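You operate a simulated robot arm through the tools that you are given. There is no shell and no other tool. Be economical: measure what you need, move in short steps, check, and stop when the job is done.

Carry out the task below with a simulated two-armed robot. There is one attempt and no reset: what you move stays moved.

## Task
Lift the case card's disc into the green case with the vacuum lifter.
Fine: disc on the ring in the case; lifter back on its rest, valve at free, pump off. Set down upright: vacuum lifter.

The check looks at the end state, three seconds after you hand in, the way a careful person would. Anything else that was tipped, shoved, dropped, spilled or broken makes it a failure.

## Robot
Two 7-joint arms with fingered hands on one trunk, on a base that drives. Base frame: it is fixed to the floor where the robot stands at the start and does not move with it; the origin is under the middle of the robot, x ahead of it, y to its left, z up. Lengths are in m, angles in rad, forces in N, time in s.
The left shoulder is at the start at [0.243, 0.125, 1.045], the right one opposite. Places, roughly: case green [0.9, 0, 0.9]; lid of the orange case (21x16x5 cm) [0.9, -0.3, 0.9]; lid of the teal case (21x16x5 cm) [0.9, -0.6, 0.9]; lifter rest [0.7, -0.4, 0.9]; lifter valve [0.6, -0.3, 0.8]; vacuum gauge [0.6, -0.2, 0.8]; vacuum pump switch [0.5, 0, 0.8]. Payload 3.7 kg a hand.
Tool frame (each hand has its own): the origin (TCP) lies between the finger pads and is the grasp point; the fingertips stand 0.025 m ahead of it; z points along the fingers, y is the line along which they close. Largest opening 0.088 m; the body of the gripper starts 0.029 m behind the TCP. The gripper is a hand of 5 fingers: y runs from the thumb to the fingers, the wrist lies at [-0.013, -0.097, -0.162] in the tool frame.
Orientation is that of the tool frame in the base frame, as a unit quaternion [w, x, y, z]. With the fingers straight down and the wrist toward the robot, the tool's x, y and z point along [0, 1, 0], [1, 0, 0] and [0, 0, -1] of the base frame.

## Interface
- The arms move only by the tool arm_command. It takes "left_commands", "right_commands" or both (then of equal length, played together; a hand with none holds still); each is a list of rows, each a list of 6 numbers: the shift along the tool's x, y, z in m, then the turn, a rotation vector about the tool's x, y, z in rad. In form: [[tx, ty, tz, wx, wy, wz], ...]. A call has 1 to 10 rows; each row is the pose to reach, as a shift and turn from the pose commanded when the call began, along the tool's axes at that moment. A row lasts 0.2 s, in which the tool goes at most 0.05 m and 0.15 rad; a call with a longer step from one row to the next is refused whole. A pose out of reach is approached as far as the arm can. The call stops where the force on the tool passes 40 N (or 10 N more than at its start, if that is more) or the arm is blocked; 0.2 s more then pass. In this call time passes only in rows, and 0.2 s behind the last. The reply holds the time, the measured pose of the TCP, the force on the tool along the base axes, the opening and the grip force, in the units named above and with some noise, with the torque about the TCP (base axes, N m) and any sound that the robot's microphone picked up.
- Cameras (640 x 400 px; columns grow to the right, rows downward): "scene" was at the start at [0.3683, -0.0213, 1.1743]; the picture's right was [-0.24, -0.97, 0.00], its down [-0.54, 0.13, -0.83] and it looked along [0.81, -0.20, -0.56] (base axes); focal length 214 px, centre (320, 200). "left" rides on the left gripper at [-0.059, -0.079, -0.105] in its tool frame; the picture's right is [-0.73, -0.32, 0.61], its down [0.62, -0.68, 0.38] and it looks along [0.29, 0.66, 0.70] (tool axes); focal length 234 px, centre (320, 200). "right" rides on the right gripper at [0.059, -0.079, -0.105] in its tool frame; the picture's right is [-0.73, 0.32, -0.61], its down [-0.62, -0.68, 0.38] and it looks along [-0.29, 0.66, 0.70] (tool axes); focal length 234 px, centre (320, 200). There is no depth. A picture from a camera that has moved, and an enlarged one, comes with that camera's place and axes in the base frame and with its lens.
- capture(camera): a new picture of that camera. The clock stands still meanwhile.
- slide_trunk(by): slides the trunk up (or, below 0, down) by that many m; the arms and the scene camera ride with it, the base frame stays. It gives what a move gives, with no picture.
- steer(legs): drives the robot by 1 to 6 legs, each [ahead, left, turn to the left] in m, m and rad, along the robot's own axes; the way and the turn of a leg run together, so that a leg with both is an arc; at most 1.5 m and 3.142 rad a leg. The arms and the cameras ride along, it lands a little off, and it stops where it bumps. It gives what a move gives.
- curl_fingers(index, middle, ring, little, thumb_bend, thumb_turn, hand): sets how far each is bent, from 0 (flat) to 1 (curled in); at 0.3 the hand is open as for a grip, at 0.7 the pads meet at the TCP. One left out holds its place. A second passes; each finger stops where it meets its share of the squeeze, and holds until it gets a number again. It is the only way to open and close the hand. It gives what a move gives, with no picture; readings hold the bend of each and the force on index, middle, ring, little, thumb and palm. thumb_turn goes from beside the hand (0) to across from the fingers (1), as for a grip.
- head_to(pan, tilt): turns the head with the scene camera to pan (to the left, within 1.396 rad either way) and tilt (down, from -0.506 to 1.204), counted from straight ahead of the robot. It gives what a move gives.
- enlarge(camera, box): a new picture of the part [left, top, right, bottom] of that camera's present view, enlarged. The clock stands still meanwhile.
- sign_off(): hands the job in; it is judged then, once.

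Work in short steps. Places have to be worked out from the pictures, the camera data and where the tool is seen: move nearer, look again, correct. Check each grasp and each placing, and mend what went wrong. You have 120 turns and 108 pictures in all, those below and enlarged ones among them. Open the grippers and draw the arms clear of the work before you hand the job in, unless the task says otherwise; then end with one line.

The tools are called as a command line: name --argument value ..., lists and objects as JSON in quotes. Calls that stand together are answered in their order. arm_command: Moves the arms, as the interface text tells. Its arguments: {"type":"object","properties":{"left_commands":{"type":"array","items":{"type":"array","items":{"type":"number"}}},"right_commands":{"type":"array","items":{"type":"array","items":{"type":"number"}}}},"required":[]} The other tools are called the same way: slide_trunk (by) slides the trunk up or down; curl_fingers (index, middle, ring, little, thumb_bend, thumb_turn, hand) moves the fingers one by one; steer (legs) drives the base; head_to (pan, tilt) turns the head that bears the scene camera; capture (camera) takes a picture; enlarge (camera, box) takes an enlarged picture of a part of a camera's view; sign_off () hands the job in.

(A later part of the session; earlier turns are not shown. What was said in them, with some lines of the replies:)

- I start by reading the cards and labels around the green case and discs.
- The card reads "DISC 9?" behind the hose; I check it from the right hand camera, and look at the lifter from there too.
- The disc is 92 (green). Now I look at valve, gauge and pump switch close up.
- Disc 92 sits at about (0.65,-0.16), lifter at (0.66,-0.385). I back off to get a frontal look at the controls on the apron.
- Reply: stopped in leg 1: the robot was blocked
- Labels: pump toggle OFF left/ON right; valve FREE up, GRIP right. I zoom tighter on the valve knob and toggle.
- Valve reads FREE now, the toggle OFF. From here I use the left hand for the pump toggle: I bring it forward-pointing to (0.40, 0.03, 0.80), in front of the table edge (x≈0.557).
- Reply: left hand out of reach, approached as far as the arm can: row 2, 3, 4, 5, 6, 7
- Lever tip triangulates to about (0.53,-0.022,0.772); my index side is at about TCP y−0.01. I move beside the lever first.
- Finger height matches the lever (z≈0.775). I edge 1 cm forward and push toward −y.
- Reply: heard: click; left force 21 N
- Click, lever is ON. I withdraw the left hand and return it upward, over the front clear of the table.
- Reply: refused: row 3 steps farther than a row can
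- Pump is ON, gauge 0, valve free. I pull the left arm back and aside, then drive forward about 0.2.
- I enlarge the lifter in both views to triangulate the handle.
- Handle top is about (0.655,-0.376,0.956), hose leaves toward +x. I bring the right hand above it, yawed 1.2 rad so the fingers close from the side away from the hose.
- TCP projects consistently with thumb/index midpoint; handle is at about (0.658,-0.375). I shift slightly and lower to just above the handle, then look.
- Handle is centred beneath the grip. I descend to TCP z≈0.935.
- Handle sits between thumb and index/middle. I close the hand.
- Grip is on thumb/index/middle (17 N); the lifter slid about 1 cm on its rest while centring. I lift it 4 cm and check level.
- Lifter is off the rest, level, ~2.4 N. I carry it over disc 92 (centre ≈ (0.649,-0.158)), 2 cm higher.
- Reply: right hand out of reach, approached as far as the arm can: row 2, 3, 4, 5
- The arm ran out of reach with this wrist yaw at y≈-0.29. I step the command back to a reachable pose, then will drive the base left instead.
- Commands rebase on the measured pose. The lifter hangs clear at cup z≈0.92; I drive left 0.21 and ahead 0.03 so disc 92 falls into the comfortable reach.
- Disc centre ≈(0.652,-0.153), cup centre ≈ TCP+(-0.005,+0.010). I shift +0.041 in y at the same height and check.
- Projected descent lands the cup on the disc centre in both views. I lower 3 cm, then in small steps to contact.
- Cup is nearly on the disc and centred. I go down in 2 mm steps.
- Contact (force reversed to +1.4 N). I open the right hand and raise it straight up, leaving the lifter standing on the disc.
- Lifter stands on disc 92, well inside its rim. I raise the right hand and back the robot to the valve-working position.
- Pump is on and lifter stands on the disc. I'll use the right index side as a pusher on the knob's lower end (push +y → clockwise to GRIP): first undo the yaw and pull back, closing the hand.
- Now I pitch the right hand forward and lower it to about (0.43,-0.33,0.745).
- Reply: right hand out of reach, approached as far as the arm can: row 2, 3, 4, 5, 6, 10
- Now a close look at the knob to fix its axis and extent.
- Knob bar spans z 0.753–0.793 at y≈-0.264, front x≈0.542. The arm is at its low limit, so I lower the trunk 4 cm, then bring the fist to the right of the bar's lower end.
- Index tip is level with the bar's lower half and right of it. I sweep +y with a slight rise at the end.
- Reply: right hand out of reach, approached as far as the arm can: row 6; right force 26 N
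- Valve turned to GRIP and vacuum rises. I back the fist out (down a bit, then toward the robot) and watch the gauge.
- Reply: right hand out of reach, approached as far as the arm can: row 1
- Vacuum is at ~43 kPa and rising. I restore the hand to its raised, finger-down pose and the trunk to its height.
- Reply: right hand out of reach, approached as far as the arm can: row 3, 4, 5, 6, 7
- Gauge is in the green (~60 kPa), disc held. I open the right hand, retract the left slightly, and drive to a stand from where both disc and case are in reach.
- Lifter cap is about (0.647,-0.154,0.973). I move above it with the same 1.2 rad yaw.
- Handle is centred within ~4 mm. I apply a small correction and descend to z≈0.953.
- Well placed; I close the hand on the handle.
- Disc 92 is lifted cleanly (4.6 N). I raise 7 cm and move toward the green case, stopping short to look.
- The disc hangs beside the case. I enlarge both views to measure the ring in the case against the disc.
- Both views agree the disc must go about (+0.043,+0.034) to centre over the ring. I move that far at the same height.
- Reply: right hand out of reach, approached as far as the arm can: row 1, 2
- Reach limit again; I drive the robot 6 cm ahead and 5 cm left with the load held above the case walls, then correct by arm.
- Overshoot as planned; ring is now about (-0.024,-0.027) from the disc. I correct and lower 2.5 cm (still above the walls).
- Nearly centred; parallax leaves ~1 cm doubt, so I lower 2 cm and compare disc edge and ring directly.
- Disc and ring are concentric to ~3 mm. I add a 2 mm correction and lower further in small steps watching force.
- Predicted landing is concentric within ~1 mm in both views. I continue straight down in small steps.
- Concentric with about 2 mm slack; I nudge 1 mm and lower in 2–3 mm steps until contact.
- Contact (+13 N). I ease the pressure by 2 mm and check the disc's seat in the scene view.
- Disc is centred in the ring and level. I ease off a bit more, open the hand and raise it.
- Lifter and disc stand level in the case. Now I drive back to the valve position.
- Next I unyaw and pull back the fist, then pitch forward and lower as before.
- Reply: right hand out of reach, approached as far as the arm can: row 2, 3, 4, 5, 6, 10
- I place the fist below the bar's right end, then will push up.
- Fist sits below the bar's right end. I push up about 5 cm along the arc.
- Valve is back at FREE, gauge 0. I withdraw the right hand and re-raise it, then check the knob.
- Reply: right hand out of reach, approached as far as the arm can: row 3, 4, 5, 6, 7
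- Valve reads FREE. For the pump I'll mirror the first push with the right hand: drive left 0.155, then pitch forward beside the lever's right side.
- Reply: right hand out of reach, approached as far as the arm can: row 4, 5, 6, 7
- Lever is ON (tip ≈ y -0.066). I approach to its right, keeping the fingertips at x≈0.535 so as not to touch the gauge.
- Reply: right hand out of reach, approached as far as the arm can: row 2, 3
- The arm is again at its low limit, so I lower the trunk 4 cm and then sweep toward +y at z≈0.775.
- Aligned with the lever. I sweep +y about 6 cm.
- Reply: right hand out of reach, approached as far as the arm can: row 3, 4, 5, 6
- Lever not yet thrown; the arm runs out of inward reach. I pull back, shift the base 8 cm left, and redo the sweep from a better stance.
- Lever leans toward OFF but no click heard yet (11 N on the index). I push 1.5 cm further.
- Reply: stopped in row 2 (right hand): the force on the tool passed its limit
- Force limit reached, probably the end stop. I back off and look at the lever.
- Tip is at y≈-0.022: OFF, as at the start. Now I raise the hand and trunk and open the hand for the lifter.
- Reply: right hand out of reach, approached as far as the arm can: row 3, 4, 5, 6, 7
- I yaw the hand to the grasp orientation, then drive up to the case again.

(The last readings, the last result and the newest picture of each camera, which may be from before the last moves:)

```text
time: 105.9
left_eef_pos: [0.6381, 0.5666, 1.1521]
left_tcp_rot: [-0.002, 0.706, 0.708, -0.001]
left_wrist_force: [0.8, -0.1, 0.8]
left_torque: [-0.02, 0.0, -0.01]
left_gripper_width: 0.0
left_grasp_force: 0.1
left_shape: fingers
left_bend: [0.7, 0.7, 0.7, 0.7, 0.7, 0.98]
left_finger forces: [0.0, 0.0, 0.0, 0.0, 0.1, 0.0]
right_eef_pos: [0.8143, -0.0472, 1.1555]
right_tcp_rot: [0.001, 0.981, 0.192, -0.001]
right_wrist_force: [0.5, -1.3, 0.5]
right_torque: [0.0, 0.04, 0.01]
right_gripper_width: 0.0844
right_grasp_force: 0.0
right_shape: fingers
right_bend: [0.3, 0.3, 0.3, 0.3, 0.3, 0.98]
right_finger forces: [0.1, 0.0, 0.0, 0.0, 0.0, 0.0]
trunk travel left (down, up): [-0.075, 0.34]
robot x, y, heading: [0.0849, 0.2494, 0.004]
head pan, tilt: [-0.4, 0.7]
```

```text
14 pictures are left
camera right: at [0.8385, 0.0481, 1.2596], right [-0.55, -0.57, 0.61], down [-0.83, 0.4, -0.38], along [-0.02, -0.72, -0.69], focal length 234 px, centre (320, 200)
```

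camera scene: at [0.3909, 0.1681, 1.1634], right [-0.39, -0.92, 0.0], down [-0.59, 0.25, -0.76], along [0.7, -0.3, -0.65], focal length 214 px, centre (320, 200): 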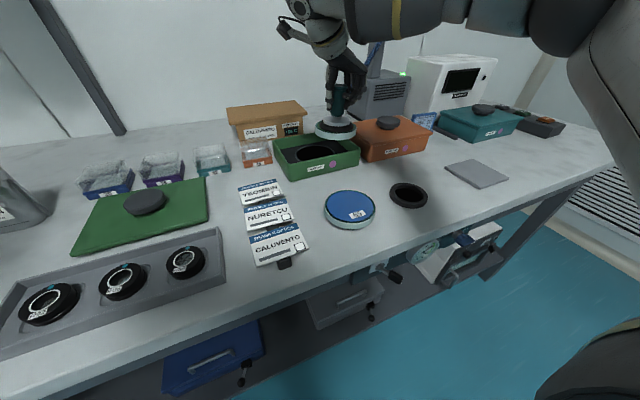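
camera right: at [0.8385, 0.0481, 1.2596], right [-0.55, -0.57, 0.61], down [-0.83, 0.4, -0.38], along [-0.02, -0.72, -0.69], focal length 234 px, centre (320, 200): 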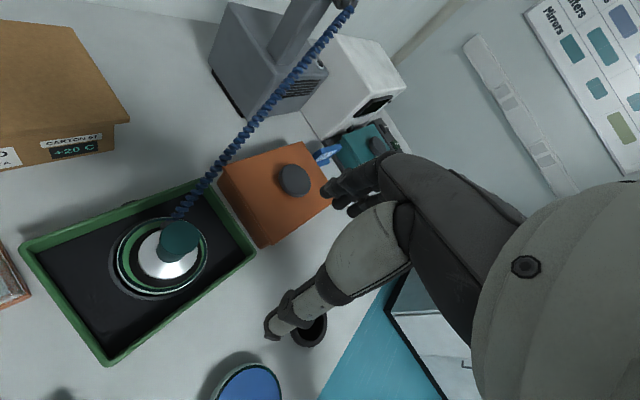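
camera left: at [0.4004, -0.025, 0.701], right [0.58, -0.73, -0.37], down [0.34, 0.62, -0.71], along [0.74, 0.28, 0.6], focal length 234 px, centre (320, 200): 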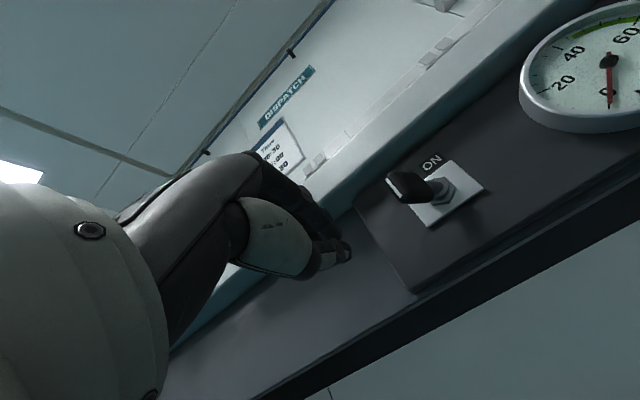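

Disc looks concentric in the ring. I move above the handle (9 cm above cap, as in the previous grasp) to compare.

arm_command --right_commands '[[0.02, 0.004, 0.02, 0, 0, 0], [0.04, 0.008, 0.045, 0, 0, 0], [0.0574, 0.0126, 0.0845, 0, 0, 0]]'

capture --camera "right"

```text
time: 106.7
left_eef_pos: [0.6399, 0.5671, 1.1529]
left_tcp_rot: [-0.002, 0.706, 0.709, -0.001]
left_wrist_force: [0.2, -0.2, 0.0]
left_torque: [0.01, -0.01, -0.01]
left_gripper_width: 0.0
left_grasp_force: 0.0
left_shape: fingers
left_bend: [0.7, 0.7, 0.7, 0.7, 0.7, 0.98]
left_finger forces: [0.0, 0.1, 0.1, 0.0, 0.0, 0.0]
right_eef_pos: [0.8736, -0.0362, 1.0682]
right_tcp_rot: [0.001, 0.982, 0.191, -0.001]
right_wrist_force: [-0.2, -0.4, -0.4]
right_torque: [0.04, 0.01, 0.04]
right_gripper_width: 0.0843
right_grasp_force: 0.0
right_shape: fingers
right_bend: [0.3, 0.3, 0.3, 0.3, 0.3, 0.98]
right_finger forces: [0.0, 0.0, 0.1, 0.0, 0.0, 0.0]
trunk travel left (down, up): [-0.075, 0.34]
robot x, y, heading: [0.083, 0.2434, 0.008]
head pan, tilt: [-0.4, 0.7]
```

```text
13 pictures are left
camera right: at [0.8974, 0.0584, 1.1734], right [-0.55, -0.57, 0.61], down [-0.83, 0.4, -0.38], along [-0.02, -0.72, -0.69], focal length 234 px, centre (320, 200)
```

right: 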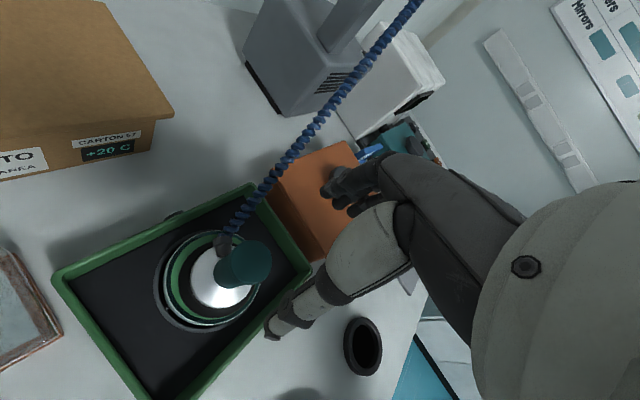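

The cap is ~1 cm toward tool +x compared with the earlier grasp; I correct and descend to z≈0.961.

arm_command --right_commands '[[0.009, 0.002, 0.035, 0, 0, 0], [0.009, 0.002, 0.07, 0, 0, 0], [0.009, 0.002, 0.092, 0, 0, 0], [0.009, 0.002, 0.107, 0, 0, 0]]'

enlarge --camera "right" --box '[180, 140, 420, 360]'

```text
time: 107.7
left_eef_pos: [0.6385, 0.5665, 1.1536]
left_tcp_rot: [-0.001, 0.706, 0.709, 0.0]
left_wrist_force: [0.4, -0.2, -0.7]
left_torque: [0.03, -0.01, -0.03]
left_gripper_width: 0.0
left_grasp_force: 0.1
left_shape: fingers
left_bend: [0.7, 0.7, 0.7, 0.7, 0.7, 0.98]
left_finger forces: [0.0, 0.0, 0.0, 0.0, 0.0, 0.0]
right_eef_pos: [0.8813, -0.0344, 0.9627]
right_tcp_rot: [0.002, 0.981, 0.192, 0.0]
right_wrist_force: [1.2, 0.0, -0.5]
right_torque: [-0.03, -0.01, -0.01]
right_gripper_width: 0.0844
right_grasp_force: 0.0
right_shape: fingers
right_bend: [0.3, 0.3, 0.3, 0.3, 0.3, 0.98]
right_finger forces: [0.0, 0.1, 0.1, 0.0, 0.0, 0.0]
trunk travel left (down, up): [-0.075, 0.34]
robot x, y, heading: [0.0866, 0.2539, 0.005]
head pan, tilt: [-0.4, 0.7]
```

```text
1.82 times, centred on (300, 250) of right
camera zoom: at [0.9055, 0.0601, 1.0675], right [-0.55, -0.57, 0.61], down [-0.83, 0.4, -0.38], along [-0.02, -0.72, -0.7], focal length 426 px, centre (356, 109)
```

zoom: 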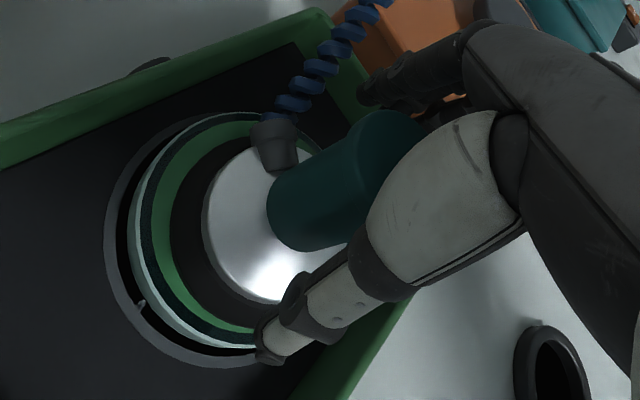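

Alignment matches the earlier good grasp. I close the hand and lift the lifter straight up 1 cm, checking the disc stays.

curl_fingers --hand "right" --index 0.85 --middle 0.85 --ring 0.85 --little 0.75 --thumb_bend 0.85

arm_command --right_commands '[[0, 0, -0.008, 0, 0, 0], [0, 0, -0.016, 0, 0, 0]]'

enlarge --camera "scene" --box '[285, 110, 375, 190]'

```text
time: 108.7
left_eef_pos: [0.6385, 0.567, 1.1527]
left_tcp_rot: [0.0, 0.705, 0.709, -0.001]
left_wrist_force: [0.6, 0.4, -0.4]
left_torque: [0.0, 0.02, 0.02]
left_gripper_width: 0.0001
left_grasp_force: 0.0
left_shape: fingers
left_bend: [0.7, 0.7, 0.7, 0.7, 0.7, 0.98]
left_finger forces: [0.0, 0.1, 0.0, 0.0, 0.0, 0.0]
right_eef_pos: [0.8807, -0.0348, 0.9629]
right_tcp_rot: [0.002, 0.981, 0.192, -0.001]
right_wrist_force: [-0.7, 1.0, -0.1]
right_torque: [-0.06, 0.02, 0.02]
right_gripper_width: 0.0235
right_grasp_force: 18.7
right_shape: fingers
right_bend: [0.71, 0.72, 0.85, 0.75, 0.59, 0.95]
right_finger forces: [9.6, 9.6, 0.0, 0.0, 19.0, 0.0]
trunk travel left (down, up): [-0.075, 0.34]
robot x, y, heading: [0.0861, 0.2511, 0.005]
head pan, tilt: [-0.4, 0.7]
```

```text
time: 109.3
left_eef_pos: [0.6394, 0.5655, 1.1541]
left_tcp_rot: [-0.001, 0.706, 0.709, -0.001]
left_wrist_force: [-1.2, 0.2, 0.3]
left_torque: [-0.02, -0.01, 0.01]
left_gripper_width: 0.0
left_grasp_force: 0.0
left_shape: fingers
left_bend: [0.7, 0.7, 0.7, 0.7, 0.7, 0.98]
left_finger forces: [0.0, 0.1, 0.1, 0.1, 0.0, 0.0]
right_eef_pos: [0.8816, -0.0341, 0.9791]
right_tcp_rot: [0.001, 0.982, 0.19, 0.0]
right_wrist_force: [1.1, 0.4, -2.9]
right_torque: [0.0, 0.03, 0.03]
right_gripper_width: 0.0235
right_grasp_force: 19.1
right_shape: fingers
right_bend: [0.71, 0.72, 0.85, 0.75, 0.59, 0.95]
right_finger forces: [9.5, 9.5, 0.0, 0.0, 18.5, 0.1]
trunk travel left (down, up): [-0.075, 0.34]
robot x, y, heading: [0.0848, 0.2479, 0.001]
head pan, tilt: [-0.4, 0.7]
```

```text
5.00 times, centred on (330, 150) of scene
camera zoom: at [0.4465, 0.2164, 1.1647], right [-0.39, -0.92, 0.0], down [-0.59, 0.25, -0.76], along [0.71, -0.3, -0.64], focal length 1072 px, centre (270, 450)
```

zoom: 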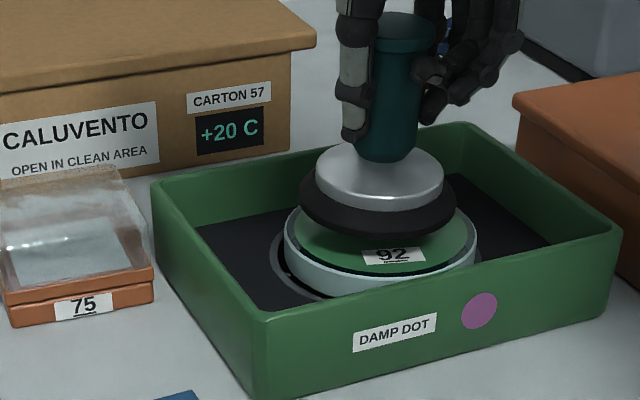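

Disc 92 stays seated on the ring; lifter is free (2.9 N). I raise it and bring it back over the front of the table.

arm_command --right_commands '[[0, 0, -0.03, 0, 0, 0], [0, 0, -0.065, 0, 0, 0], [-0.0427, 0.007, -0.065, 0, 0, 0], [-0.0854, 0.014, -0.065, 0, 0, 0], [-0.128, 0.021, -0.065, 0, 0, 0], [-0.171, 0.028, -0.065, 0, 0, 0], [-0.2136, 0.035, -0.065, 0, 0, 0], [-0.2563, 0.0424, -0.065, 0, 0, 0]]'

steer --legs '[[0, -0.214, 0]]'

capture --camera "right"

capture --camera "scene"

```text
time: 111.1
left_eef_pos: [0.638, 0.5653, 1.1545]
left_tcp_rot: [-0.002, 0.706, 0.708, 0.0]
left_wrist_force: [0.5, 0.1, -0.6]
left_torque: [-0.01, -0.01, -0.04]
left_gripper_width: 0.0
left_grasp_force: 0.1
left_shape: fingers
left_bend: [0.7, 0.7, 0.7, 0.7, 0.7, 0.98]
left_finger forces: [0.0, 0.0, 0.1, 0.0, 0.1, 0.1]
right_eef_pos: [0.659, -0.1726, 1.0435]
right_tcp_rot: [0.0, 0.981, 0.192, -0.001]
right_wrist_force: [-0.5, 0.3, -2.5]
right_torque: [-0.03, 0.01, 0.0]
right_gripper_width: 0.0232
right_grasp_force: 18.1
right_shape: fingers
right_bend: [0.71, 0.72, 0.85, 0.75, 0.59, 0.94]
right_finger forces: [9.0, 9.4, 0.1, 0.0, 18.2, 0.1]
trunk travel left (down, up): [-0.075, 0.34]
robot x, y, heading: [0.0856, 0.2491, -0.0]
head pan, tilt: [-0.4, 0.7]
```

```text
time: 112.8
left_eef_pos: [0.6379, 0.3515, 1.1539]
left_tcp_rot: [-0.001, 0.705, 0.709, 0.0]
left_wrist_force: [-0.2, 0.1, -0.6]
left_torque: [0.04, 0.0, -0.01]
left_gripper_width: 0.0004
left_grasp_force: 0.0
left_shape: fingers
left_bend: [0.7, 0.7, 0.7, 0.7, 0.7, 0.98]
left_finger forces: [0.1, 0.0, 0.0, 0.0, 0.0, 0.0]
right_eef_pos: [0.6601, -0.3866, 1.0428]
right_tcp_rot: [0.0, 0.982, 0.19, -0.001]
right_wrist_force: [0.1, -0.7, -2.8]
right_torque: [-0.03, -0.02, 0.0]
right_gripper_width: 0.0233
right_grasp_force: 18.4
right_shape: fingers
right_bend: [0.71, 0.72, 0.85, 0.75, 0.59, 0.94]
right_finger forces: [9.1, 9.4, 0.0, 0.1, 18.2, 0.0]
trunk travel left (down, up): [-0.075, 0.34]
robot x, y, heading: [0.0858, 0.0359, 0.002]
head pan, tilt: [-0.4, 0.7]
```

```text
10 pictures are left
camera right: at [0.6844, -0.2919, 1.1483], right [-0.55, -0.57, 0.61], down [-0.83, 0.4, -0.38], along [-0.02, -0.72, -0.7], focal length 234 px, centre (320, 200)
```

right: 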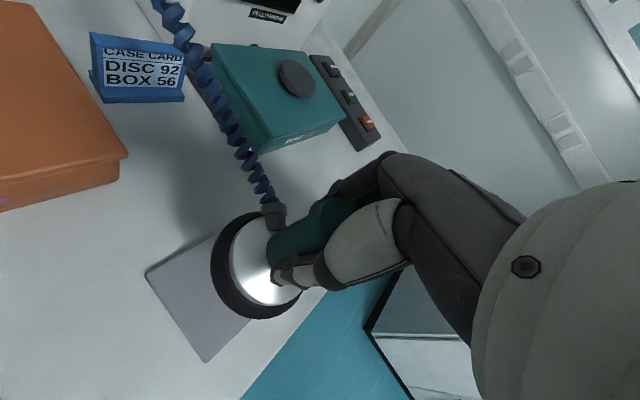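

```text
9 pictures are left
camera scene: at [0.447, 0.0021, 1.1646], right [-0.39, -0.92, 0.0], down [-0.59, 0.25, -0.76], along [0.71, -0.3, -0.64], focal length 214 px, centre (320, 200)
```

scene: 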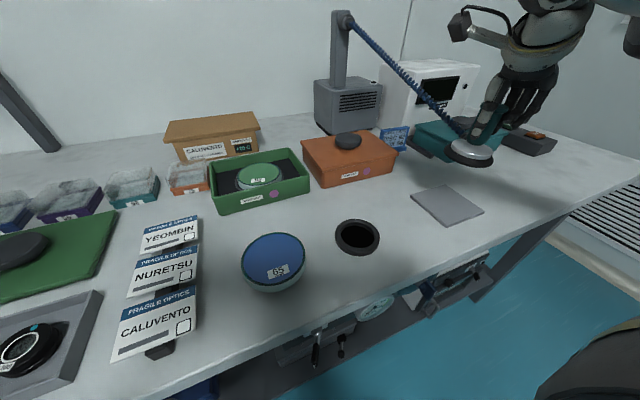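

Averaging both views, the cup should shift about (-0.006,+0.008) to centre on the rest plate. I shift and lower to ~1.5 cm above it.

arm_command --right_commands '[[-0.003, -0.01, 0.03, 0, 0, 0], [-0.003, -0.01, 0.06, 0, 0, 0], [-0.003, -0.01, 0.088, 0, 0, 0]]'

enlarge --camera "scene" --box '[400, 120, 520, 240]'

enlarge --camera "right" --box '[140, 180, 360, 380]'

```text
time: 113.5
left_eef_pos: [0.6391, 0.3522, 1.1539]
left_tcp_rot: [-0.002, 0.706, 0.708, 0.001]
left_wrist_force: [-0.4, 0.9, -0.2]
left_torque: [0.01, 0.01, 0.01]
left_gripper_width: 0.0
left_grasp_force: 0.2
left_shape: fingers
left_bend: [0.7, 0.7, 0.7, 0.7, 0.7, 0.98]
left_finger forces: [0.0, 0.0, 0.0, 0.0, 0.0, 0.0]
right_eef_pos: [0.6538, -0.3782, 0.954]
right_tcp_rot: [0.001, 0.981, 0.192, -0.001]
right_wrist_force: [-0.8, 0.2, -3.1]
right_torque: [-0.01, 0.01, -0.01]
right_gripper_width: 0.0232
right_grasp_force: 18.4
right_shape: fingers
right_bend: [0.71, 0.72, 0.85, 0.75, 0.59, 0.94]
right_finger forces: [9.0, 9.2, 0.1, 0.0, 18.2, 0.0]
trunk travel left (down, up): [-0.075, 0.34]
robot x, y, heading: [0.0848, 0.0379, 0.003]
head pan, tilt: [-0.4, 0.7]
```

```text
3.33 times, centred on (460, 180) of scene
camera zoom: at [0.4473, 0.0025, 1.1645], right [-0.39, -0.92, 0.0], down [-0.59, 0.25, -0.76], along [0.7, -0.3, -0.64], focal length 715 px, centre (-147, 267)
```

zoom: 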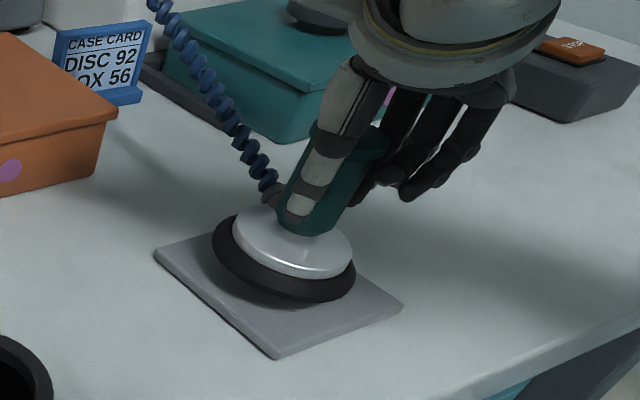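

```text
2.00 times, centred on (250, 280) of right
camera zoom: at [0.6774, -0.2834, 1.0594], right [-0.55, -0.57, 0.61], down [-0.83, 0.4, -0.38], along [-0.02, -0.72, -0.69], focal length 468 px, centre (460, 40)
```

zoom: 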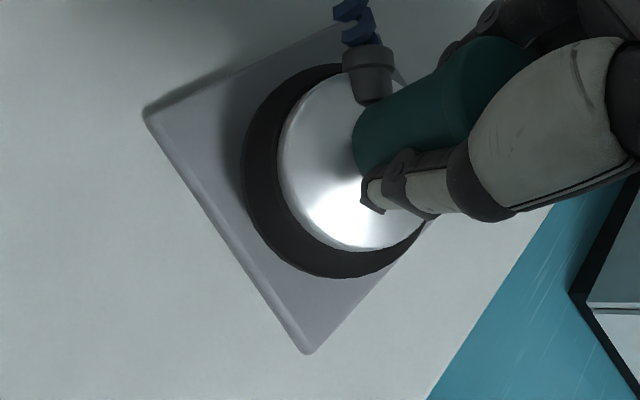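

Cup is centred over the plate in both views. I lower to contact in small steps.

arm_command --right_commands '[[0, 0, 0.006, 0, 0, 0], [0, 0, 0.011, 0, 0, 0]]'

arm_command --right_commands '[[0, 0, 0.002, 0, 0, 0]]'

```text
time: 114.2
left_eef_pos: [0.6394, 0.3526, 1.1545]
left_tcp_rot: [-0.001, 0.706, 0.708, 0.0]
left_wrist_force: [-0.2, 0.1, -0.3]
left_torque: [0.02, 0.01, -0.02]
left_gripper_width: 0.0001
left_grasp_force: 0.0
left_shape: fingers
left_bend: [0.7, 0.7, 0.7, 0.7, 0.7, 0.98]
left_finger forces: [0.0, 0.0, 0.1, 0.1, 0.0, 0.0]
right_eef_pos: [0.6533, -0.3773, 0.9452]
right_tcp_rot: [0.001, 0.982, 0.191, 0.0]
right_wrist_force: [1.1, -1.0, -2.9]
right_torque: [-0.05, 0.0, 0.0]
right_gripper_width: 0.0234
right_grasp_force: 17.7
right_shape: fingers
right_bend: [0.71, 0.72, 0.85, 0.75, 0.59, 0.94]
right_finger forces: [8.9, 9.3, 0.0, 0.1, 18.1, 0.0]
trunk travel left (down, up): [-0.075, 0.34]
robot x, y, heading: [0.0876, 0.0322, 0.0]
head pan, tilt: [-0.4, 0.7]
```

```text
time: 114.5
left_eef_pos: [0.6389, 0.3536, 1.1538]
left_tcp_rot: [-0.001, 0.706, 0.708, 0.0]
left_wrist_force: [0.0, 0.4, -0.7]
left_torque: [-0.01, 0.0, 0.01]
left_gripper_width: 0.0001
left_grasp_force: 0.0
left_shape: fingers
left_bend: [0.7, 0.7, 0.7, 0.7, 0.7, 0.98]
left_finger forces: [0.1, 0.0, 0.0, 0.0, 0.0, 0.0]
right_eef_pos: [0.654, -0.3781, 0.9432]
right_tcp_rot: [0.001, 0.982, 0.191, 0.0]
right_wrist_force: [0.1, 0.0, -1.6]
right_torque: [-0.04, 0.01, -0.01]
right_gripper_width: 0.0233
right_grasp_force: 18.5
right_shape: fingers
right_bend: [0.71, 0.72, 0.85, 0.75, 0.59, 0.94]
right_finger forces: [9.0, 9.3, 0.1, 0.1, 18.0, 0.0]
trunk travel left (down, up): [-0.075, 0.34]
robot x, y, heading: [0.0872, 0.0359, 0.002]
head pan, tilt: [-0.4, 0.7]
```

Not quite down yet; I continue by 2 mm steps.

arm_command --right_commands '[[0, 0, 0.002, 0, 0, 0], [0, 0, 0.003, 0, 0, 0]]'

```text
time: 115.2
left_eef_pos: [0.6395, 0.3531, 1.1535]
left_tcp_rot: [-0.001, 0.706, 0.708, 0.0]
left_wrist_force: [-1.0, 0.5, -0.2]
left_torque: [-0.02, -0.03, 0.04]
left_gripper_width: 0.0
left_grasp_force: 0.1
left_shape: fingers
left_bend: [0.7, 0.7, 0.7, 0.7, 0.7, 0.98]
left_finger forces: [0.1, 0.0, 0.1, 0.0, 0.0, 0.1]
right_eef_pos: [0.6539, -0.3772, 0.9401]
right_tcp_rot: [0.001, 0.982, 0.19, 0.0]
right_wrist_force: [-1.1, 0.1, -1.5]
right_torque: [-0.02, 0.02, -0.03]
right_gripper_width: 0.0232
right_grasp_force: 18.4
right_shape: fingers
right_bend: [0.71, 0.72, 0.85, 0.75, 0.59, 0.94]
right_finger forces: [9.0, 9.3, 0.0, 0.0, 18.1, 0.0]
trunk travel left (down, up): [-0.075, 0.34]
robot x, y, heading: [0.0853, 0.035, 0.0]
head pan, tilt: [-0.4, 0.7]
```

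arm_command --right_commands '[[0, 0, 0.002, 0, 0, 0], [0, 0, 0.003, 0, 0, 0]]'

```text
time: 115.8
left_eef_pos: [0.6393, 0.3529, 1.1541]
left_tcp_rot: [-0.002, 0.706, 0.709, 0.0]
left_wrist_force: [0.3, 0.6, -0.5]
left_torque: [0.02, 0.01, 0.0]
left_gripper_width: 0.0001
left_grasp_force: 0.1
left_shape: fingers
left_bend: [0.7, 0.7, 0.7, 0.7, 0.7, 0.98]
left_finger forces: [0.0, 0.0, 0.0, 0.0, 0.1, 0.1]
right_eef_pos: [0.6538, -0.3774, 0.9362]
right_tcp_rot: [0.001, 0.981, 0.192, 0.001]
right_wrist_force: [1.8, 0.2, -1.2]
right_torque: [-0.01, 0.04, 0.01]
right_gripper_width: 0.023
right_grasp_force: 18.6
right_shape: fingers
right_bend: [0.71, 0.72, 0.85, 0.75, 0.59, 0.94]
right_finger forces: [8.9, 9.8, 0.0, 0.1, 19.0, 0.0]
trunk travel left (down, up): [-0.075, 0.34]
robot x, y, heading: [0.0859, 0.0346, 0.001]
head pan, tilt: [-0.4, 0.7]
```

Force is around −1 N, so contact is beginning. I look before going on.

enlarge --camera "scene" --box '[400, 120, 520, 240]'

```text
3.33 times, centred on (460, 180) of scene
camera zoom: at [0.4469, 0.0029, 1.1647], right [-0.39, -0.92, 0.0], down [-0.59, 0.25, -0.76], along [0.71, -0.3, -0.64], focal length 715 px, centre (-147, 267)
```

zoom: 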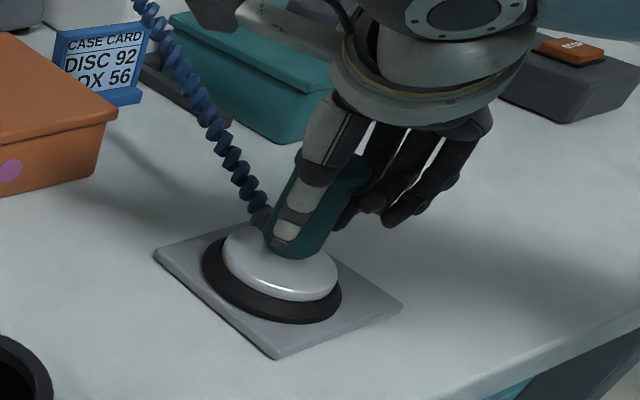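

Cup is on the plate, centred. One more millimetre or two to confirm, then release.

arm_command --right_commands '[[0, 0, 0.002, 0, 0, 0]]'

```text
time: 116.2
left_eef_pos: [0.6389, 0.3537, 1.1544]
left_tcp_rot: [-0.002, 0.706, 0.708, 0.0]
left_wrist_force: [-0.2, -0.6, 0.1]
left_torque: [0.0, -0.01, 0.03]
left_gripper_width: 0.0
left_grasp_force: 0.1
left_shape: fingers
left_bend: [0.7, 0.7, 0.7, 0.7, 0.7, 0.98]
left_finger forces: [0.0, 0.1, 0.0, 0.0, 0.1, 0.0]
right_eef_pos: [0.6536, -0.3776, 0.9369]
right_tcp_rot: [0.002, 0.981, 0.193, 0.001]
right_wrist_force: [1.5, 0.8, 4.6]
right_torque: [-0.09, 0.06, -0.02]
right_gripper_width: 0.023
right_grasp_force: 20.2
right_shape: fingers
right_bend: [0.71, 0.73, 0.85, 0.75, 0.59, 0.94]
right_finger forces: [8.5, 11.2, 0.0, 0.2, 20.8, 0.1]
trunk travel left (down, up): [-0.075, 0.34]
robot x, y, heading: [0.0885, 0.0342, 0.004]
head pan, tilt: [-0.4, 0.7]
```

Firm contact (+4.6 N). I open the hand and rise straight up, then look.

curl_fingers --hand "right" --index 0.3 --middle 0.3 --ring 0.3 --little 0.3 --thumb_bend 0.3

arm_command --right_commands '[[0, 0, -0.03, 0, 0, 0], [0, 0, -0.07, 0, 0, 0], [0, 0, -0.11, 0, 0, 0], [0, 0, -0.15, 0, 0, 0], [0, 0, -0.19, 0, 0, 0]]'

steer --legs '[[-0.25, 0, 0]]'

head_to --pan -0.3 --tilt 0.6

capture --camera "scene"

```text
time: 117.2
left_eef_pos: [0.639, 0.3529, 1.1541]
left_tcp_rot: [-0.001, 0.706, 0.709, 0.0]
left_wrist_force: [0.5, 0.0, 1.1]
left_torque: [0.0, 0.02, -0.02]
left_gripper_width: 0.0002
left_grasp_force: 0.1
left_shape: fingers
left_bend: [0.7, 0.7, 0.7, 0.7, 0.7, 0.98]
left_finger forces: [0.0, 0.0, 0.1, 0.0, 0.1, 0.0]
right_eef_pos: [0.6544, -0.3776, 0.9346]
right_tcp_rot: [0.002, 0.982, 0.191, -0.001]
right_wrist_force: [-0.5, 0.3, -0.2]
right_torque: [0.02, 0.0, -0.05]
right_gripper_width: 0.0844
right_grasp_force: 0.1
right_shape: fingers
right_bend: [0.3, 0.3, 0.3, 0.3, 0.3, 0.97]
right_finger forces: [0.0, 0.0, 0.0, 0.0, 0.0, 0.1]
trunk travel left (down, up): [-0.075, 0.34]
robot x, y, heading: [0.0888, 0.0327, 0.002]
head pan, tilt: [-0.4, 0.7]
```

```text
time: 118.3
left_eef_pos: [0.6386, 0.3542, 1.1537]
left_tcp_rot: [-0.001, 0.706, 0.708, -0.001]
left_wrist_force: [-0.3, -1.1, 0.3]
left_torque: [0.0, 0.0, -0.01]
left_gripper_width: 0.0003
left_grasp_force: 0.1
left_shape: fingers
left_bend: [0.7, 0.7, 0.7, 0.7, 0.7, 0.98]
left_finger forces: [0.1, 0.0, 0.0, 0.1, 0.0, 0.0]
right_eef_pos: [0.6554, -0.3779, 1.1256]
right_tcp_rot: [0.001, 0.982, 0.191, -0.001]
right_wrist_force: [0.2, 0.5, -0.2]
right_torque: [0.03, -0.01, 0.02]
right_gripper_width: 0.0845
right_grasp_force: 0.0
right_shape: fingers
right_bend: [0.3, 0.3, 0.3, 0.3, 0.3, 0.97]
right_finger forces: [0.1, 0.0, 0.1, 0.0, 0.1, 0.0]
trunk travel left (down, up): [-0.075, 0.34]
robot x, y, heading: [0.0873, 0.037, 0.003]
head pan, tilt: [-0.4, 0.7]
```

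```text
time: 120.2
left_eef_pos: [0.3908, 0.3513, 1.1538]
left_tcp_rot: [-0.001, 0.706, 0.708, 0.0]
left_wrist_force: [0.4, -0.7, 0.2]
left_torque: [0.0, 0.01, -0.02]
left_gripper_width: 0.0
left_grasp_force: 0.1
left_shape: fingers
left_bend: [0.7, 0.7, 0.7, 0.7, 0.7, 0.98]
left_finger forces: [0.1, 0.0, 0.0, 0.0, 0.0, 0.0]
right_eef_pos: [0.4066, -0.3801, 1.1246]
right_tcp_rot: [0.001, 0.982, 0.191, -0.001]
right_wrist_force: [-0.3, 0.8, -0.6]
right_torque: [-0.01, 0.03, -0.02]
right_gripper_width: 0.0844
right_grasp_force: 0.0
right_shape: fingers
right_bend: [0.3, 0.3, 0.3, 0.3, 0.3, 0.97]
right_finger forces: [0.0, 0.1, 0.1, 0.0, 0.1, 0.0]
trunk travel left (down, up): [-0.075, 0.34]
robot x, y, heading: [-0.1612, 0.0338, -0.001]
head pan, tilt: [-0.4, 0.7]
```

```text
time: 120.8
left_eef_pos: [0.3911, 0.3501, 1.1539]
left_tcp_rot: [-0.001, 0.706, 0.708, 0.0]
left_wrist_force: [-0.5, -0.8, 0.9]
left_torque: [0.01, 0.0, 0.0]
left_gripper_width: 0.0003
left_grasp_force: 0.0
left_shape: fingers
left_bend: [0.7, 0.7, 0.7, 0.7, 0.7, 0.98]
left_finger forces: [0.1, 0.0, 0.0, 0.0, 0.1, 0.0]
right_eef_pos: [0.4069, -0.3782, 1.1237]
right_tcp_rot: [0.0, 0.981, 0.192, -0.001]
right_wrist_force: [-0.3, -0.5, 0.5]
right_torque: [0.0, 0.01, -0.02]
right_gripper_width: 0.0844
right_grasp_force: 0.1
right_shape: fingers
right_bend: [0.3, 0.3, 0.3, 0.3, 0.3, 0.97]
right_finger forces: [0.1, 0.0, 0.0, 0.0, 0.0, 0.0]
trunk travel left (down, up): [-0.075, 0.34]
robot x, y, heading: [-0.1641, 0.0322, 0.001]
head pan, tilt: [-0.3, 0.6]
```

```text
5 pictures are left
camera scene: at [0.2046, 0.0089, 1.1733], right [-0.3, -0.96, 0.0], down [-0.54, 0.17, -0.82], along [0.79, -0.24, -0.57], focal length 214 px, centre (320, 200)
```

scene: 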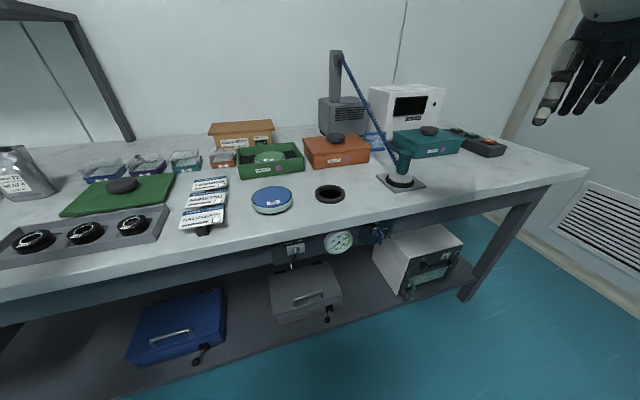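

I check the final states close up: controls, lifter on rest, and disc in case; I also open the left hand.

curl_fingers --hand "left" --index 0.3 --middle 0.3 --ring 0.3 --little 0.3 --thumb_bend 0.3

enlarge --camera "scene" --box '[265, 210, 395, 290]'

enlarge --camera "scene" --box '[370, 130, 440, 200]'

enlarge --camera "scene" --box '[230, 130, 310, 190]'

```text
time: 121.8
left_eef_pos: [0.3905, 0.3517, 1.1545]
left_tcp_rot: [-0.002, 0.707, 0.707, 0.0]
left_wrist_force: [-0.3, -0.3, -0.3]
left_torque: [-0.03, 0.02, 0.02]
left_gripper_width: 0.0844
left_grasp_force: 0.1
left_shape: fingers
left_bend: [0.3, 0.3, 0.3, 0.3, 0.3, 0.98]
left_finger forces: [0.0, 0.0, 0.1, 0.1, 0.0, 0.1]
right_eef_pos: [0.406, -0.3788, 1.1235]
right_tcp_rot: [0.001, 0.982, 0.191, 0.0]
right_wrist_force: [-0.2, -0.3, 0.1]
right_torque: [0.02, -0.03, -0.01]
right_gripper_width: 0.0848
right_grasp_force: 0.2
right_shape: fingers
right_bend: [0.3, 0.3, 0.3, 0.3, 0.3, 0.97]
right_finger forces: [0.1, 0.1, 0.0, 0.0, 0.1, 0.0]
trunk travel left (down, up): [-0.075, 0.34]
robot x, y, heading: [-0.1594, 0.0348, -0.004]
head pan, tilt: [-0.3, 0.6]
```

```text
4.92 times, centred on (330, 250) of scene
camera zoom: at [0.2046, 0.0089, 1.1733], right [-0.29, -0.96, 0.0], down [-0.54, 0.17, -0.83], along [0.79, -0.24, -0.56], focal length 1056 px, centre (271, -46)
```

zoom: 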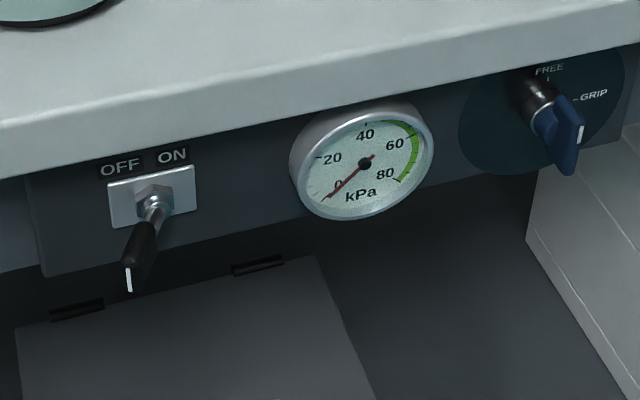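

```text
5.71 times, centred on (405, 165) of scene
camera zoom: at [0.2046, 0.0089, 1.1733], right [-0.29, -0.96, 0.0], down [-0.54, 0.17, -0.83], along [0.79, -0.24, -0.56], focal length 1226 px, centre (-166, 400)
```

zoom: 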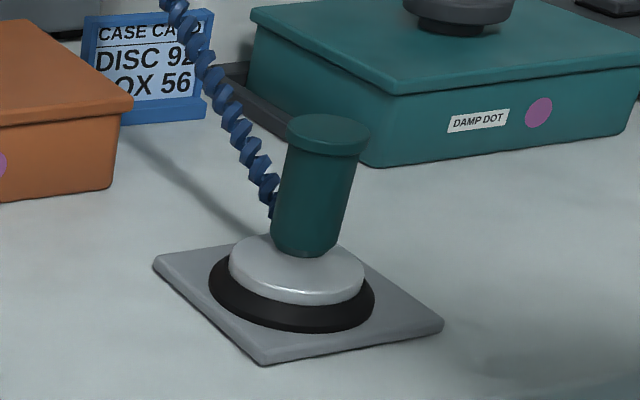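

```text
6.67 times, centred on (270, 160) of scene
camera zoom: at [0.2046, 0.0089, 1.1733], right [-0.29, -0.96, 0.0], down [-0.54, 0.17, -0.83], along [0.79, -0.24, -0.56], focal length 1430 px, centre (653, 467)
```

zoom: 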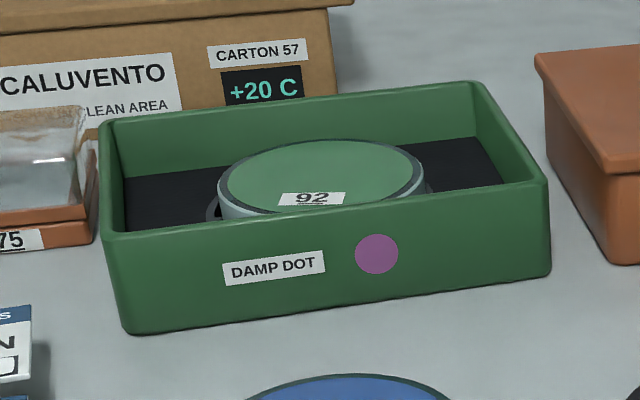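

Everything matches the target state: disc 92 is level on the ring in the green case, the lifter is upright on its rest, the valve is at FREE, the pump is OFF, and both hands are open and clear. I hand in.

sign_off

```text
The job is handed in.
```

Disc 92 is in the green case, centred on its ring. The vacuum lifter is back upright on its rest with the valve at FREE and the pump off.
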